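You operate a simulated robot arm through the tools that you are given. There is no shell and no other tool. Be economical: measure what you need, move in short steps, check, and stop when the job is done.

The job below is to be done with a simulated robot arm. You get a single attempt, and the scene is never put back.

## Task
Put one of the eggs from the worktop under the window on the black cap of the fast ring.

Only the result counts: the job must be done as asked and must still hold three seconds after the hand-in. Knocking over, shifting, dropping, spilling or breaking anything else fails it. A push-on lid holds only when it is set on centred and level and pressed home; a screw cap is set on level and turned clockwise until tight.

## Robot
A 6-joint arm with a two-finger parallel gripper, fixed in place. Base frame: the origin is at the foot of the arm, x ahead of it, y to its left, z up; the work surface is at about z = 0. Units: mm, degrees, N and s.
With the tool pointing down near the work surface it reaches from about 160 to 420 mm from the base axis. Its first joint turns from -66.0 to 66.0 degrees. Payload 1.57 kg.
Tool frame: the origin (TCP) lies between the finger pads and is the grasp point; the fingertips stand 30 mm ahead of it; z points along the fingers, y is the line along which they close. Largest opening 80 mm; finger width 17, thickness 12; the body of the gripper, 40 by 82 mm, starts 80 mm behind the TCP.
Orientation is that of the tool frame in the base frame, as a unit quaternion [x, y, z, w]. With the fingers straight down and closing along the base's y, the tool's x points along the base's -x, its y along +y and its z along -z.

## Interface
- The arm moves only by the tool move_arm. Its argument "series" is a list of rows, each a list of 3 entries, a list of its own where there are three numbers: the shift along the tool's x, y, z in mm, then the turn about the tool's z in degrees, then the opening in per cent of the stroke, from 0 (shut) to 100 (fully open). In form: [[[dx, dy, dz], yaw, grip], ...]. A call has 1 to 10 rows; each row shifts and turns the commanded pose from where the row before left it, along the tool's axes as they then stand. Rows are played at 5 a second. More than 50 mm and 8.6 degrees between two rows, or a gripper value outside its range, and nothing of the call is played. A pose out of reach is approached as far as the arm can. The call stops where the force on the tool passes 40 N (or 10 N more than at its start, if that is more) or the arm is blocked; 0.2 s more then pass. Each finger travels about 153 mm/s and halts on what it meets, pressing with about 21 N; the grip force reading is that of the motor and also rises with nothing between the fingers. The clock runs only during rows and for 0.2 s after the last one: add rows that do not move to give the fingers time. The reply holds the time, the measured pose of the TCP, the force on the tool along the base axes, the opening and the grip force, in the units named above and with some noise, and new pictures: "pictures" is both (left out), scene, wrist or none.
- Cameras (640 x 400 px; columns grow to the right, rows downward): "scene" is fixed at [58.3, -341.9, 411.7]; the picture's right is [0.72, -0.70, 0.00], its down [-0.48, -0.49, -0.73] and it looks along [0.51, 0.52, -0.69] (base axes); focal length 229 px, centre (320, 200). "wrist" rides on the gripper at [-32, 0, -78] in the tool frame; the picture's right is [0.00, -1.00, 0.00], its down [0.97, 0.00, -0.24] and it looks along [0.24, 0.00, 0.97] (tool axes); focal length 218 px, centre (320, 200).
- probe_pixels(camera, pixels): for up to 12 pixels [column, row] of the newest picture of that camera ("zoom" is the newest enlarged one), the place [x, y, z] in the base frame of the surface seen there, good to about 2 mm. The clock stands still meanwhile.
- enlarge(camera, box): a new picture of the part [left, top, right, bottom] of that camera's present view, enlarged. The clock stands still meanwhile.
- job_done(): hands the job in; it is judged then, once.

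Keep the steps short. Do not move on a guess: measure, check each grasp and each placing, and mend mistakes. In all there are 60 turns and 120 pictures (those below and enlarged ones count). Leave the gripper open and the arm clear of the work at the hand-in unless told otherwise, and finish with a single line.

The tools are called as name(argument=value, ...) on one line, values as JSON. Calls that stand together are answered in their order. move_arm: Moves the arm, as the interface text tells. Its arguments: {"type":"object","properties":{"series":{"type":"array"},"pictures":{"type":"string","enum":["both","scene","wrist","none"]}},"required":["series"]} The other tools are called the same way: probe_pixels (camera, pixels) gives the place of the surface under pixels of a picture; enlarge (camera, box) takes an enlarged picture of a part of a camera's view; job_done () hands the job in.

At the start:

```text
clock: 0.0
tcp_pos: [274.3, -61.3, 232.5]
tool_rot: [-0.001, 1.0, -0.001, 0.001]
force: [-0.5, -0.2, -0.2]
grip_width: 80.0
grip_force: 0.1
```

scene: 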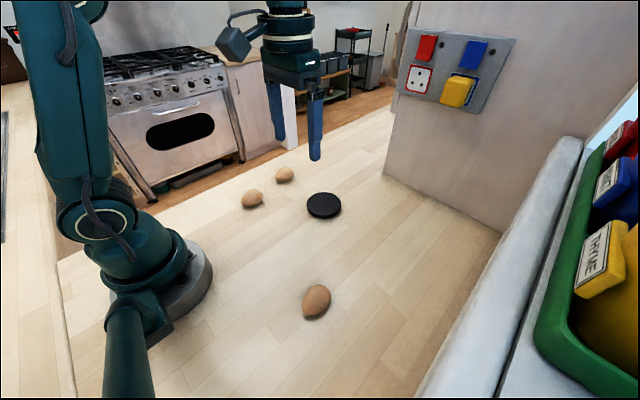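
wrist: 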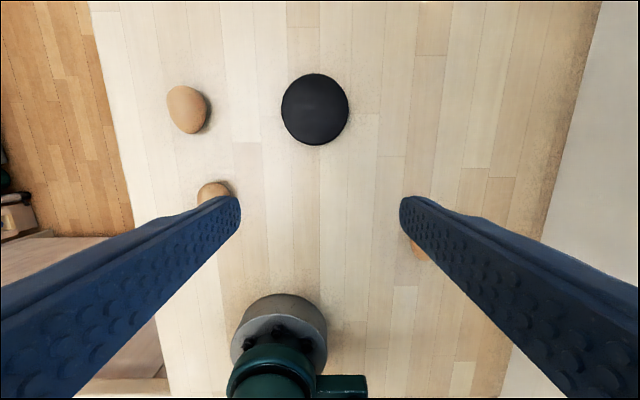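

I see a black disc near (323,205) in the scene picture and three eggs, at (252,199), (284,174) and (316,301). I'll enlarge the area and probe these points.

enlarge(camera="scene", box=[220, 150, 380, 330])

probe_pixels(camera="scene", pixels=[[323, 205], [308, 205], [338, 205], [323, 195], [323, 217], [252, 199], [284, 174], [316, 301], [360, 250], [230, 260], [220, 200], [450, 180]])

enlarge(camera="wrist", box=[120, 40, 440, 280])

```text
2.22 times, centred on (300, 240) of scene
```

zoom: 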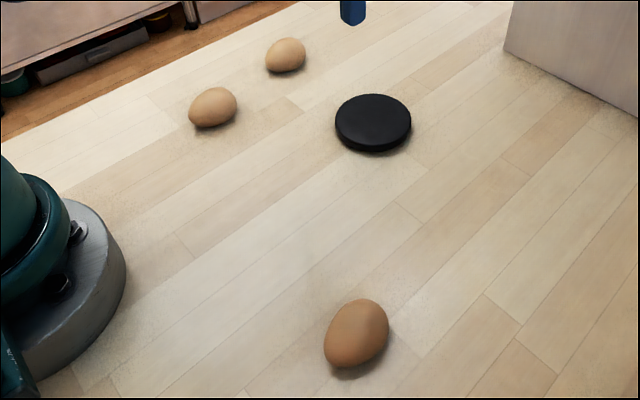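

```text
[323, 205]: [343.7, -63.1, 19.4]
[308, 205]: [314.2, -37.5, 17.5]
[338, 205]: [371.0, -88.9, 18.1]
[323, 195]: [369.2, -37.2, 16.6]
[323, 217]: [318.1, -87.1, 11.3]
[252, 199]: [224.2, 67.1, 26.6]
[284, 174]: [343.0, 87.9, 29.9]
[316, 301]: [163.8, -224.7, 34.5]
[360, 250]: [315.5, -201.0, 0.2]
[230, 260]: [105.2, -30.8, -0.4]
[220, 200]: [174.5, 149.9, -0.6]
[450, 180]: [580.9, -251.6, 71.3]
```

```text
1.67 times, centred on (280, 160) of wrist
```

zoom: 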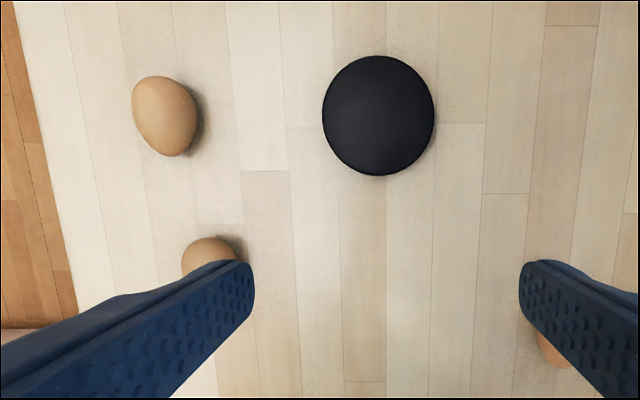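

The cap is a disc about 64 mm wide with its top at z≈19, near (343,-63). The egg at about (343,88) is clear of the others. I'll probe that egg and the cap's top in the zoom picture.

probe_pixels(camera="zoom", pixels=[[165, 115], [150, 82], [179, 150], [138, 118], [192, 108], [155, 95], [175, 135], [378, 115], [378, 65], [378, 165], [330, 115], [428, 115]])

probe_pixels(camera="wrist", pixels=[[315, 90], [315, 109], [315, 125], [295, 109], [335, 109], [188, 110], [180, 100], [192, 120], [176, 110], [200, 110], [185, 90], [193, 131]])

```text
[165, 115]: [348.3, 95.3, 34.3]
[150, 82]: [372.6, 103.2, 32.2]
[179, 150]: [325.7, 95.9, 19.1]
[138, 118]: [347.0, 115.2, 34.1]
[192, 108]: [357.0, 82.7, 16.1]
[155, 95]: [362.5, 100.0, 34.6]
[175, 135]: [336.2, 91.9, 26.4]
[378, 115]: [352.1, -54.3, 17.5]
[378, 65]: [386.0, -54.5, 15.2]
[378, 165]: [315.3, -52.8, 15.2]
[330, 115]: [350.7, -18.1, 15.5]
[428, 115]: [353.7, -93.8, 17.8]
```

```text
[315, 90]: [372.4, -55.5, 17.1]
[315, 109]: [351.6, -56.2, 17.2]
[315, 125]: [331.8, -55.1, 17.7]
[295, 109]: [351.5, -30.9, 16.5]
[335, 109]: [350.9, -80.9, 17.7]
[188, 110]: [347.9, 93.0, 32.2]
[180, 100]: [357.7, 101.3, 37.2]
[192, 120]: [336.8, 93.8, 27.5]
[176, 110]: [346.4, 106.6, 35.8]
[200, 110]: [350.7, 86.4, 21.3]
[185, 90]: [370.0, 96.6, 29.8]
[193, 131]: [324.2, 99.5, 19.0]
```

The cap is flat, centred near (351,-56), with its top at about 17.5. The egg sits near (350,99) and is about 40 mm tall. Next I'll move at height to above the egg and look down at it.

move_arm(series=[[[-12, 40, 0], 0, 100], [[-12, 40, 0], 0, 100], [[-12, 40, 0], 0, 100], [[-12, 40, 0], 0, 100], [[0, 0, 0], 0, 100], [[0, 0, 0], 0, 100]])

```text
clock: 1.4
tcp_pos: [322.5, 97.4, 233.3]
tool_rot: [0.0, 1.0, -0.001, 0.001]
force: [0.0, 0.4, 0.2]
grip_width: 80.0
grip_force: 0.1
```

scene: 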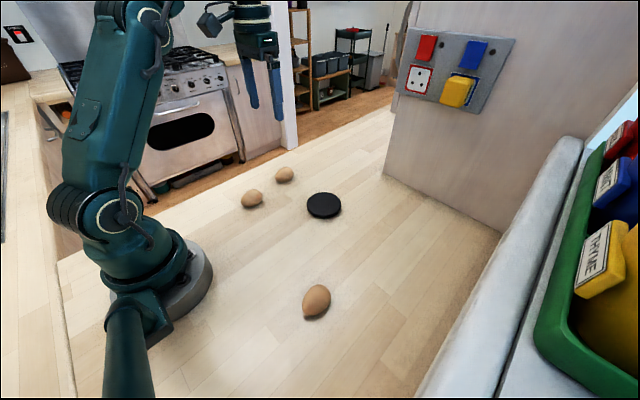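
wrist: 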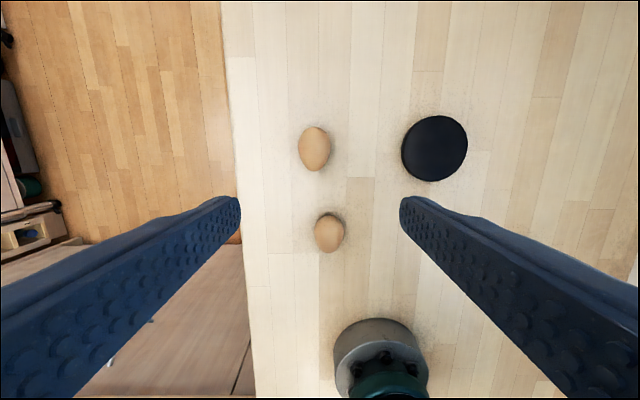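

Both eggs are in view, at (314,149) and (329,232). I'll enlarge and probe the upper one.

enlarge(camera="wrist", box=[270, 110, 366, 170])

probe_pixels(camera="wrist", pixels=[[315, 149], [315, 130], [316, 168], [301, 149], [327, 149], [315, 140], [315, 158], [329, 232], [434, 149], [434, 120], [434, 178], [465, 149]])

```text
6.67 times, centred on (318, 140) of wrist
```

zoom: 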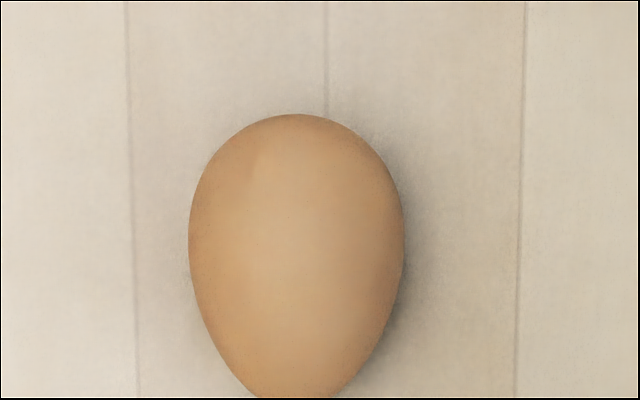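

```text
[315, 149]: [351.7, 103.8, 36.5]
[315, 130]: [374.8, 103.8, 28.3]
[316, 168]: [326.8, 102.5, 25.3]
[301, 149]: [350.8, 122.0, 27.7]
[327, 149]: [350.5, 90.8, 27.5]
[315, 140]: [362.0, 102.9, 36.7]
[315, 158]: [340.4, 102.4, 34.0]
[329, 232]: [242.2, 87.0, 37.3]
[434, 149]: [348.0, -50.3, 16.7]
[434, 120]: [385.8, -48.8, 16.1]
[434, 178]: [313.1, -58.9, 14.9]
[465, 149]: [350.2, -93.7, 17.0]
```

The egg is about 41 mm wide and 57 mm long, and its long axis runs along base x. Its centre is near (352,104.5). I'll line up over it and come down partway.

move_arm(series=[[[-29, 7, 0], 0, 100], [[0, 0, 45], 0, 100], [[0, 0, 45], 0, 100], [[0, 0, 30], 0, 100], [[0, 0, 0], 0, 100]])

```text
clock: 2.6
tcp_pos: [339.7, 100.4, 105.1]
tool_rot: [0.0, 1.0, -0.001, 0.001]
force: [-0.1, 0.7, -0.7]
grip_width: 80.2
grip_force: 0.1
out of reach, approached as far as the arm can: row 1
```

scene: 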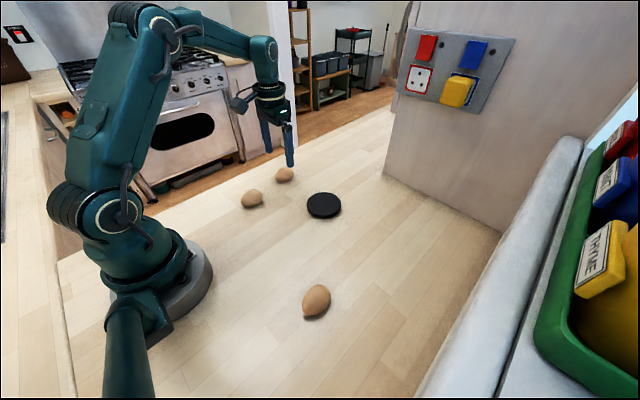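
wrist: 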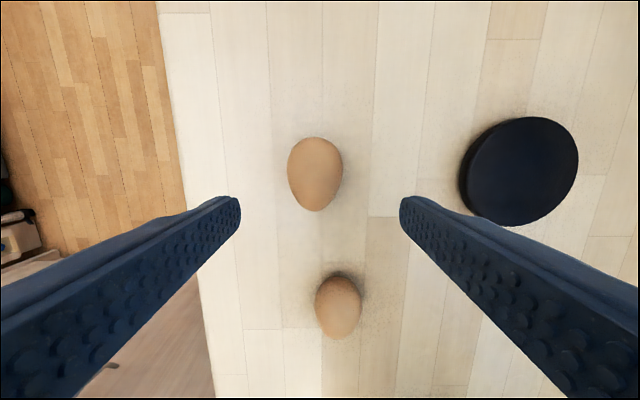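

At the higher level the move fell slightly short of reach, so the TCP is at (339.7,100.4). Now that it's lower, I'll correct the position, go down to z≈70, and check.

move_arm(series=[[[-6, 2, 15], 0, 100], [[-6, 2, 15], 0, 100], [[0, 0, 0], 0, 100], [[0, 0, 0], 0, 100]], pictures="wrist")

```text
clock: 3.6
tcp_pos: [353.1, 104.8, 75.5]
tool_rot: [0.0, 1.0, -0.001, 0.002]
force: [-0.1, 0.3, -0.1]
grip_width: 80.0
grip_force: 0.1
```

wrist: 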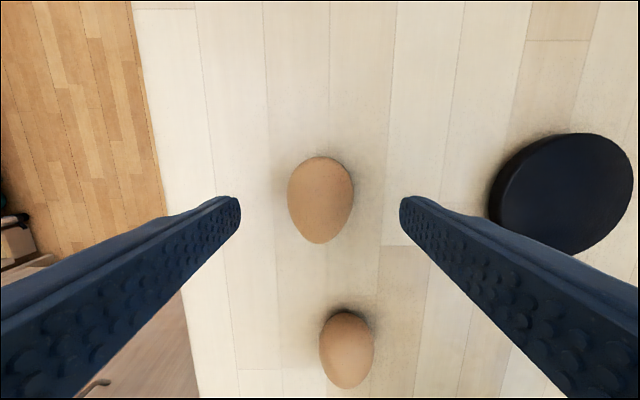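

The egg is centred between the fingers, at column 320, and its x comes out near 352. I'll go down to TCP z≈36, which puts the fingertips at about 6 mm.

move_arm(series=[[[0, 0, 15], 0, 100], [[0, 0, 15], 0, 100], [[0, 0, 9], 0, 100], [[0, 0, 0], 0, 100], [[0, 0, 0], 0, 100]])

```text
clock: 4.8
tcp_pos: [352.8, 104.2, 35.5]
tool_rot: [0.0, 1.0, -0.001, 0.0]
force: [0.4, 0.3, -0.2]
grip_width: 80.2
grip_force: 0.1
```

scene: 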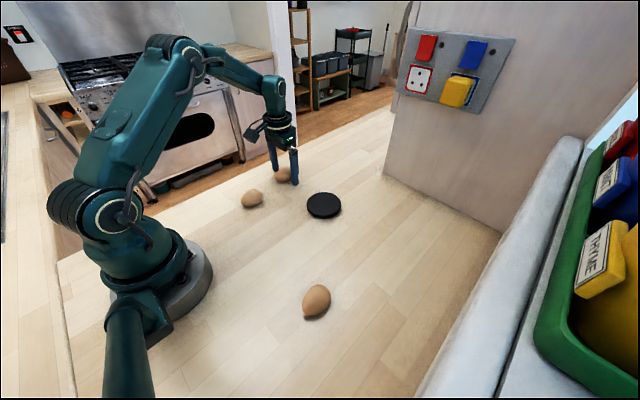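
wrist: 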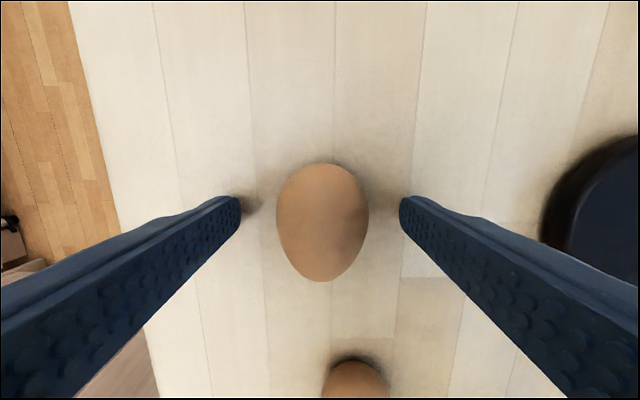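

The egg is between the fingers. I'll close in small steps, stopping just below the egg's width so the squeeze stays gentle.

move_arm(series=[[[0, 0, 0], 0, 75], [[0, 0, 0], 0, 60], [[0, 0, 0], 0, 55], [[0, 0, 0], 0, 52], [[0, 0, 0], 0, 50], [[0, 0, 0], 0, 50]], pictures="wrist")

```text
clock: 6.2
tcp_pos: [353.4, 105.2, 35.0]
tool_rot: [0.0, 1.0, -0.001, 0.0]
force: [-0.1, -0.6, 0.5]
grip_width: 41.4
grip_force: 21.0
```

wrist: 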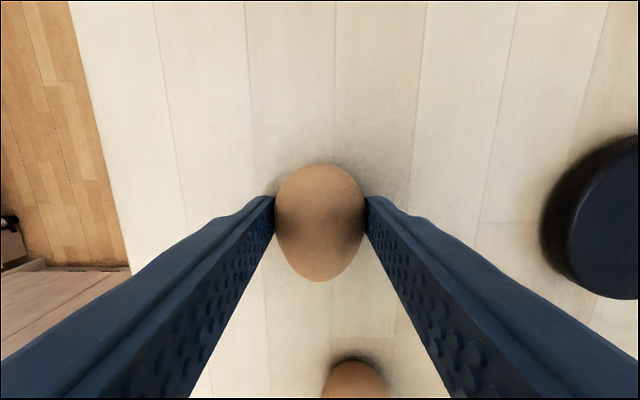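

The fingers have stopped at 41.4 mm on the egg. I'll lift it 45 mm, keeping the grip the same.

move_arm(series=[[[0, 0, -5], 0, 50], [[0, 0, -12], 0, 50], [[0, 0, -14], 0, 50], [[0, 0, -14], 0, 50], [[0, 0, 0], 0, 50], [[0, 0, 0], 0, 50]])

```text
clock: 7.6
tcp_pos: [353.3, 105.4, 78.6]
tool_rot: [0.0, 1.0, -0.001, 0.001]
force: [-0.8, 0.6, -0.5]
grip_width: 41.3
grip_force: 20.2
```

scene: 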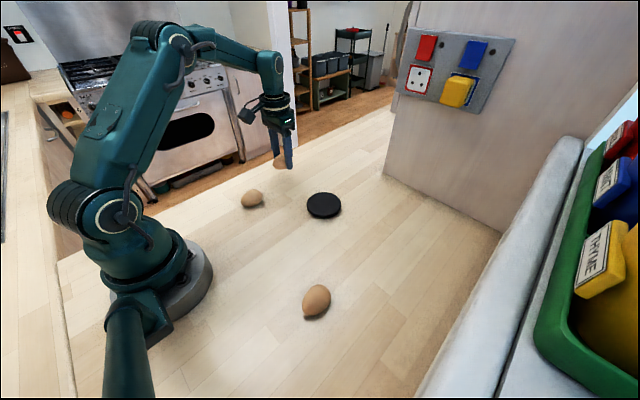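
wrist: 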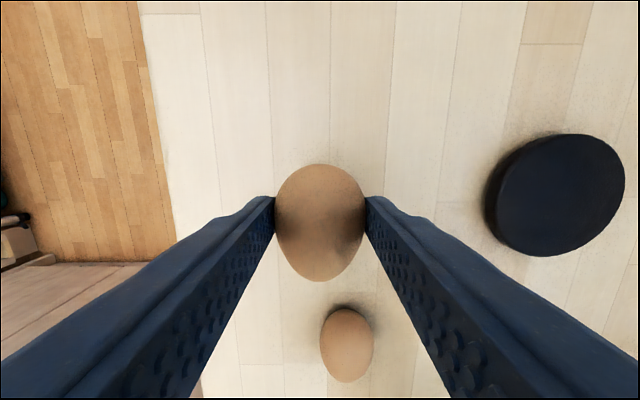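

The egg is held and hasn't turned. Next I'll carry it about 161 mm along -y to above the cap.

move_arm(series=[[[0, -12, 0], 0, 50], [[0, -24, 0], 0, 50], [[0, -25, 0], 0, 50], [[0, -25, 0], 0, 50], [[0, -25, 0], 0, 50], [[0, -25, 0], 0, 50], [[0, -16, 0], 0, 50], [[1, -8, 0], 0, 50], [[0, 0, 0], 0, 50], [[0, 0, 0], 0, 50]])

```text
clock: 9.8
tcp_pos: [352.5, -54.3, 79.9]
tool_rot: [0.0, 1.0, -0.001, 0.001]
force: [0.3, -0.7, -1.0]
grip_width: 41.4
grip_force: 21.0
```

scene: 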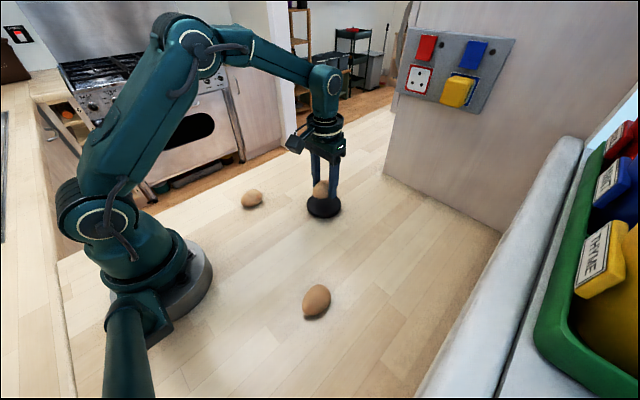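
wrist: 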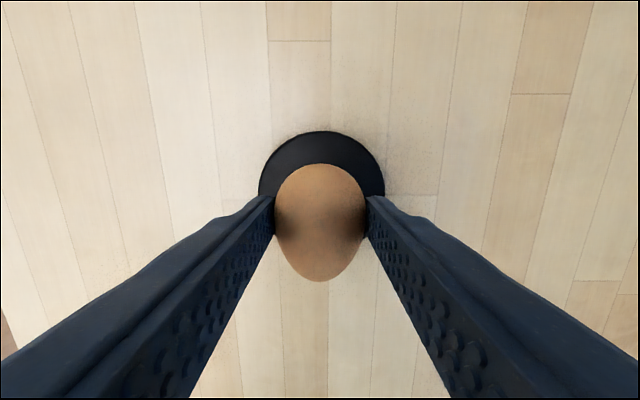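

The egg is centred over the cap, whose edges are at columns 259 and 384. I'll lower it 23 mm and probe the cap's top, then go on in small steps while watching the force.

probe_pixels(camera="wrist", pixels=[[320, 150], [300, 155], [340, 155], [270, 180], [375, 180], [320, 138], [320, 100], [220, 150], [420, 150]])

move_arm(series=[[[0, 0, 8], 0, 50], [[0, 0, 8], 0, 50], [[0, 0, 7], 0, 50], [[0, 0, 0], 0, 50], [[0, 0, 0], 0, 50]])

```text
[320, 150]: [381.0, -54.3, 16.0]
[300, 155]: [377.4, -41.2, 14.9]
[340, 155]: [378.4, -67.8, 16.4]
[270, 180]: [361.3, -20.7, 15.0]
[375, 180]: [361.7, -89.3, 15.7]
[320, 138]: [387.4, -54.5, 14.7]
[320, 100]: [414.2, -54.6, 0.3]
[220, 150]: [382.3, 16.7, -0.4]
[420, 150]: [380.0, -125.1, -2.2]
```

```text
clock: 11.0
tcp_pos: [351.9, -54.8, 58.0]
tool_rot: [0.0, 1.0, -0.001, 0.001]
force: [0.0, -0.8, -0.6]
grip_width: 41.5
grip_force: 21.1
```

scene: 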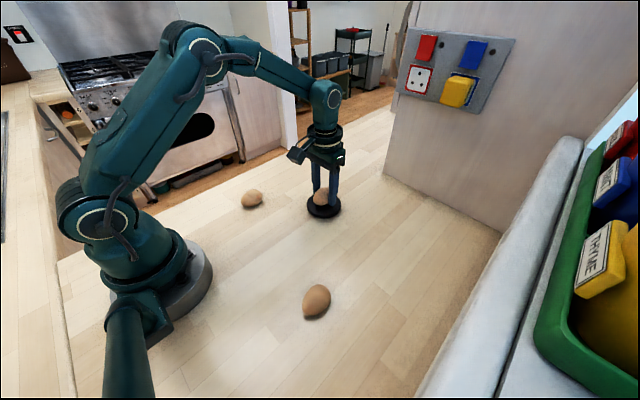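
wrist: 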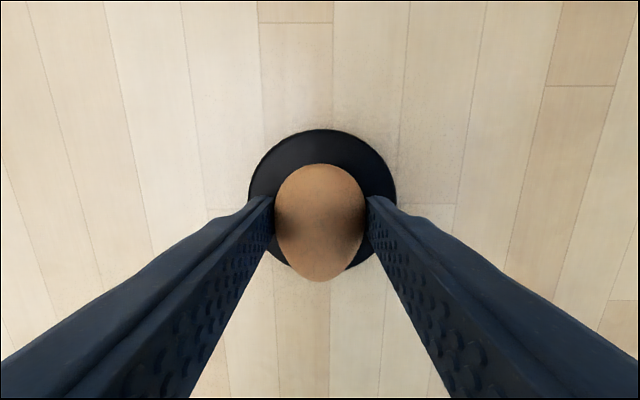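

The cap's top is at about 16–17.5, so the egg should touch with the TCP near z≈52. I'll lower 4 mm and then go millimetre by millimetre.

move_arm(series=[[[0, 0, 2], 0, 50], [[0, 0, 2], 0, 50], [[0, 0, 0], 0, 50]], pictures="none")

move_arm(series=[[[0, 0, 1], 0, 50], [[0, 0, 0], 0, 50]], pictures="none")

```text
clock: 11.8
tcp_pos: [352.6, -56.0, 53.6]
tool_rot: [0.0, 1.0, -0.002, 0.001]
force: [-0.9, 0.0, -0.3]
grip_width: 41.7
grip_force: 21.4
```

```text
clock: 12.4
tcp_pos: [353.4, -56.3, 52.1]
tool_rot: [0.0, 1.0, -0.001, 0.0]
force: [-0.1, -0.2, -1.4]
grip_width: 41.6
grip_force: 21.1
```

The force is still low. I'll lower 1 mm more.

move_arm(series=[[[0, 0, 0.7], 0, 50], [[0, 0, 0], 0, 50]], pictures="wrist")

enlarge(camera="scene", box=[284, 170, 364, 220])

```text
clock: 13.0
tcp_pos: [351.8, -54.9, 51.7]
tool_rot: [0.0, 1.0, -0.001, 0.001]
force: [-2.4, -0.9, 6.3]
grip_width: 41.3
grip_force: 21.6
```

wrist: 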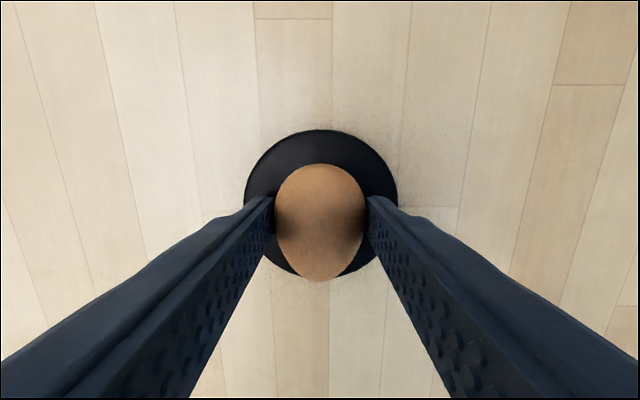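

```text
8.00 times, centred on (324, 195) of scene
```

zoom: 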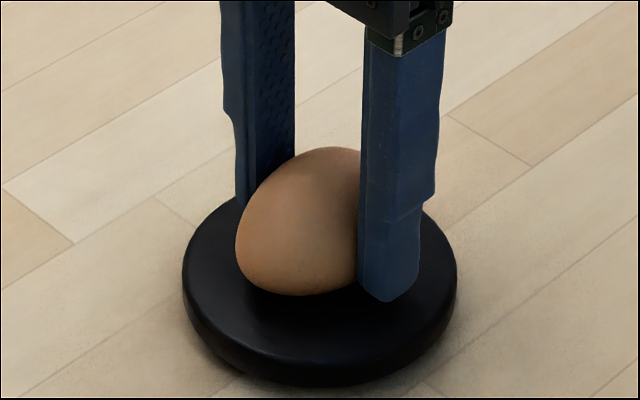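

The force is up to 6 N, so the egg is resting on the cap. I'll ease up 0.3 mm and open very slowly.

move_arm(series=[[[0, 0, -0.3], 0, 50], [[0, 0, 0], 0, 51], [[0, 0, 0], 0, 52], [[0, 0, 0], 0, 52.5], [[0, 0, 0], 0, 53], [[0, 0, 0], 0, 54], [[0, 0, 0], 0, 55], [[0, 0, 0], 0, 56], [[0, 0, 0], 0, 57], [[0, 0, 0], 0, 57]], pictures="wrist")

enlarge(camera="scene", box=[284, 170, 364, 220])

```text
clock: 15.2
tcp_pos: [352.1, -55.4, 51.7]
tool_rot: [0.001, 1.0, -0.001, 0.001]
force: [-0.3, 0.1, 0.0]
grip_width: 45.8
grip_force: 0.1
```

wrist: 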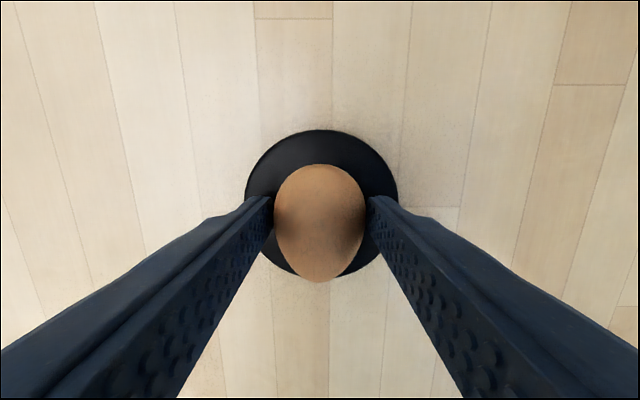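

```text
8.00 times, centred on (324, 195) of scene
```

zoom: 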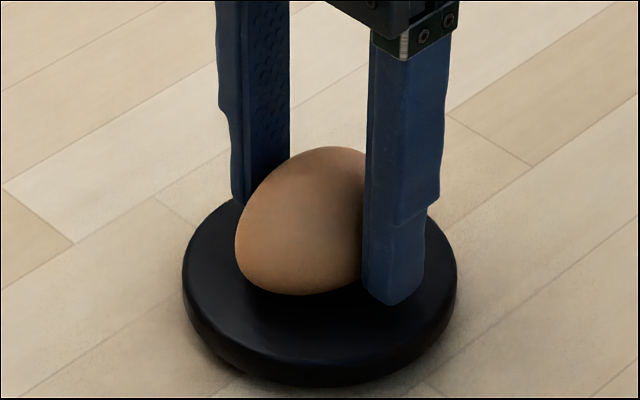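

The egg stands still with both fingers clear of it. I'll wait a moment while opening wider, then check again before going up.

move_arm(series=[[[0, 0, 0], 0, 57], [[0, 0, 0], 0, 60], [[0, 0, 0], 0, 65], [[0, 0, 0], 0, 70], [[0, 0, 0], 0, 78], [[0, 0, 0], 0, 85], [[0, 0, 0], 0, 85], [[0, 0, 0], 0, 85]], pictures="wrist")

```text
clock: 17.0
tcp_pos: [352.6, -54.6, 51.9]
tool_rot: [0.0, 1.0, -0.001, 0.002]
force: [-0.7, -0.3, 0.4]
grip_width: 68.1
grip_force: 0.0
```

wrist: 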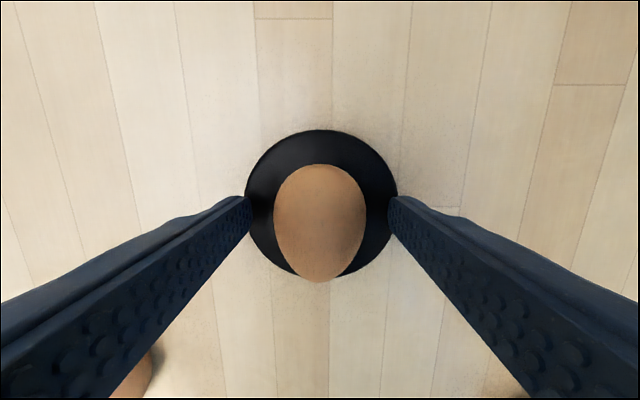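

The egg is steady. I'll go straight up with the fingers opening fully, then draw back a little.

move_arm(series=[[[0, 0, -8], 0, 90], [[0, 0, -15], 0, 100], [[0, 0, -20], 0, 100], [[0, 0, -20], 0, 100], [[10, 0, -25], 0, 100], [[30, 0, -25], 0, 100], [[30, 0, -20], 0, 100], [[0, 0, 0], 0, 100], [[0, 0, 0], 0, 100], [[0, 0, 0], 0, 100]])

enlarge(camera="scene", box=[224, 150, 384, 250])

```text
clock: 19.2
tcp_pos: [281.7, -54.8, 182.0]
tool_rot: [0.0, 1.0, -0.001, 0.001]
force: [0.3, 0.3, 0.1]
grip_width: 80.0
grip_force: 0.1
```

scene: 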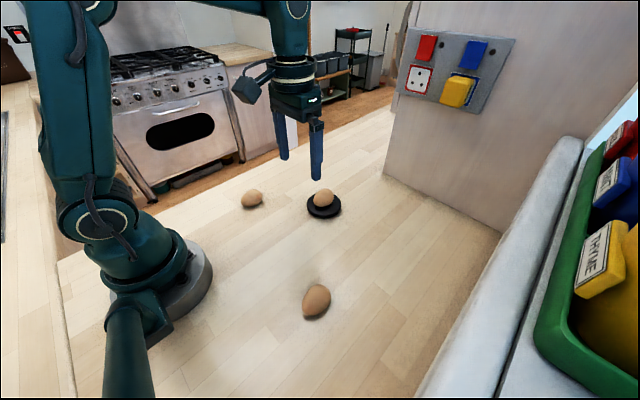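
wrist: 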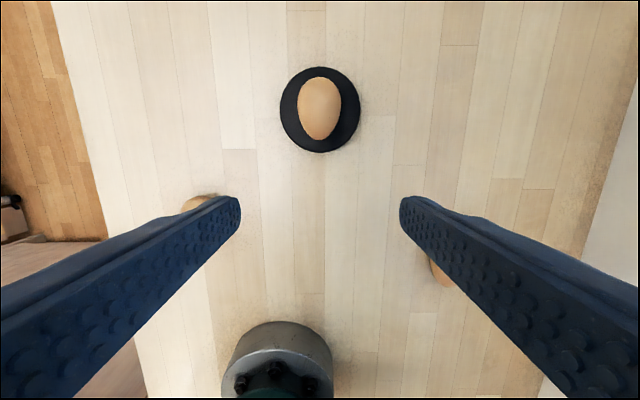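

```text
4.00 times, centred on (304, 200) of scene
```

zoom: 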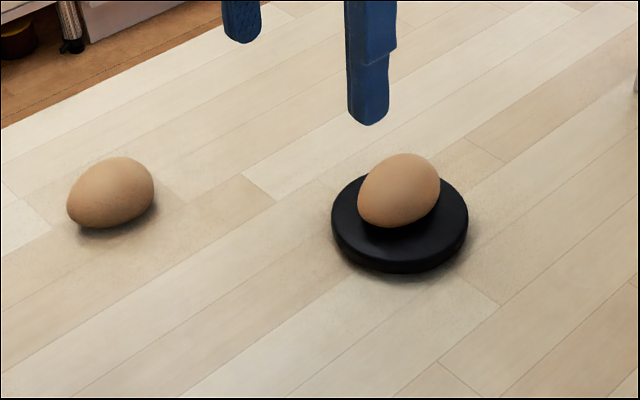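

The egg is resting on the cap, roughly centred. The cap and the other eggs are where they were, and the arm is clear with the gripper open. I'm handing in.

job_done()

```text
The job is handed in.
```

One egg is resting steadily on the black cap, the other two eggs weren't touched, and the arm is clear with the gripper open.
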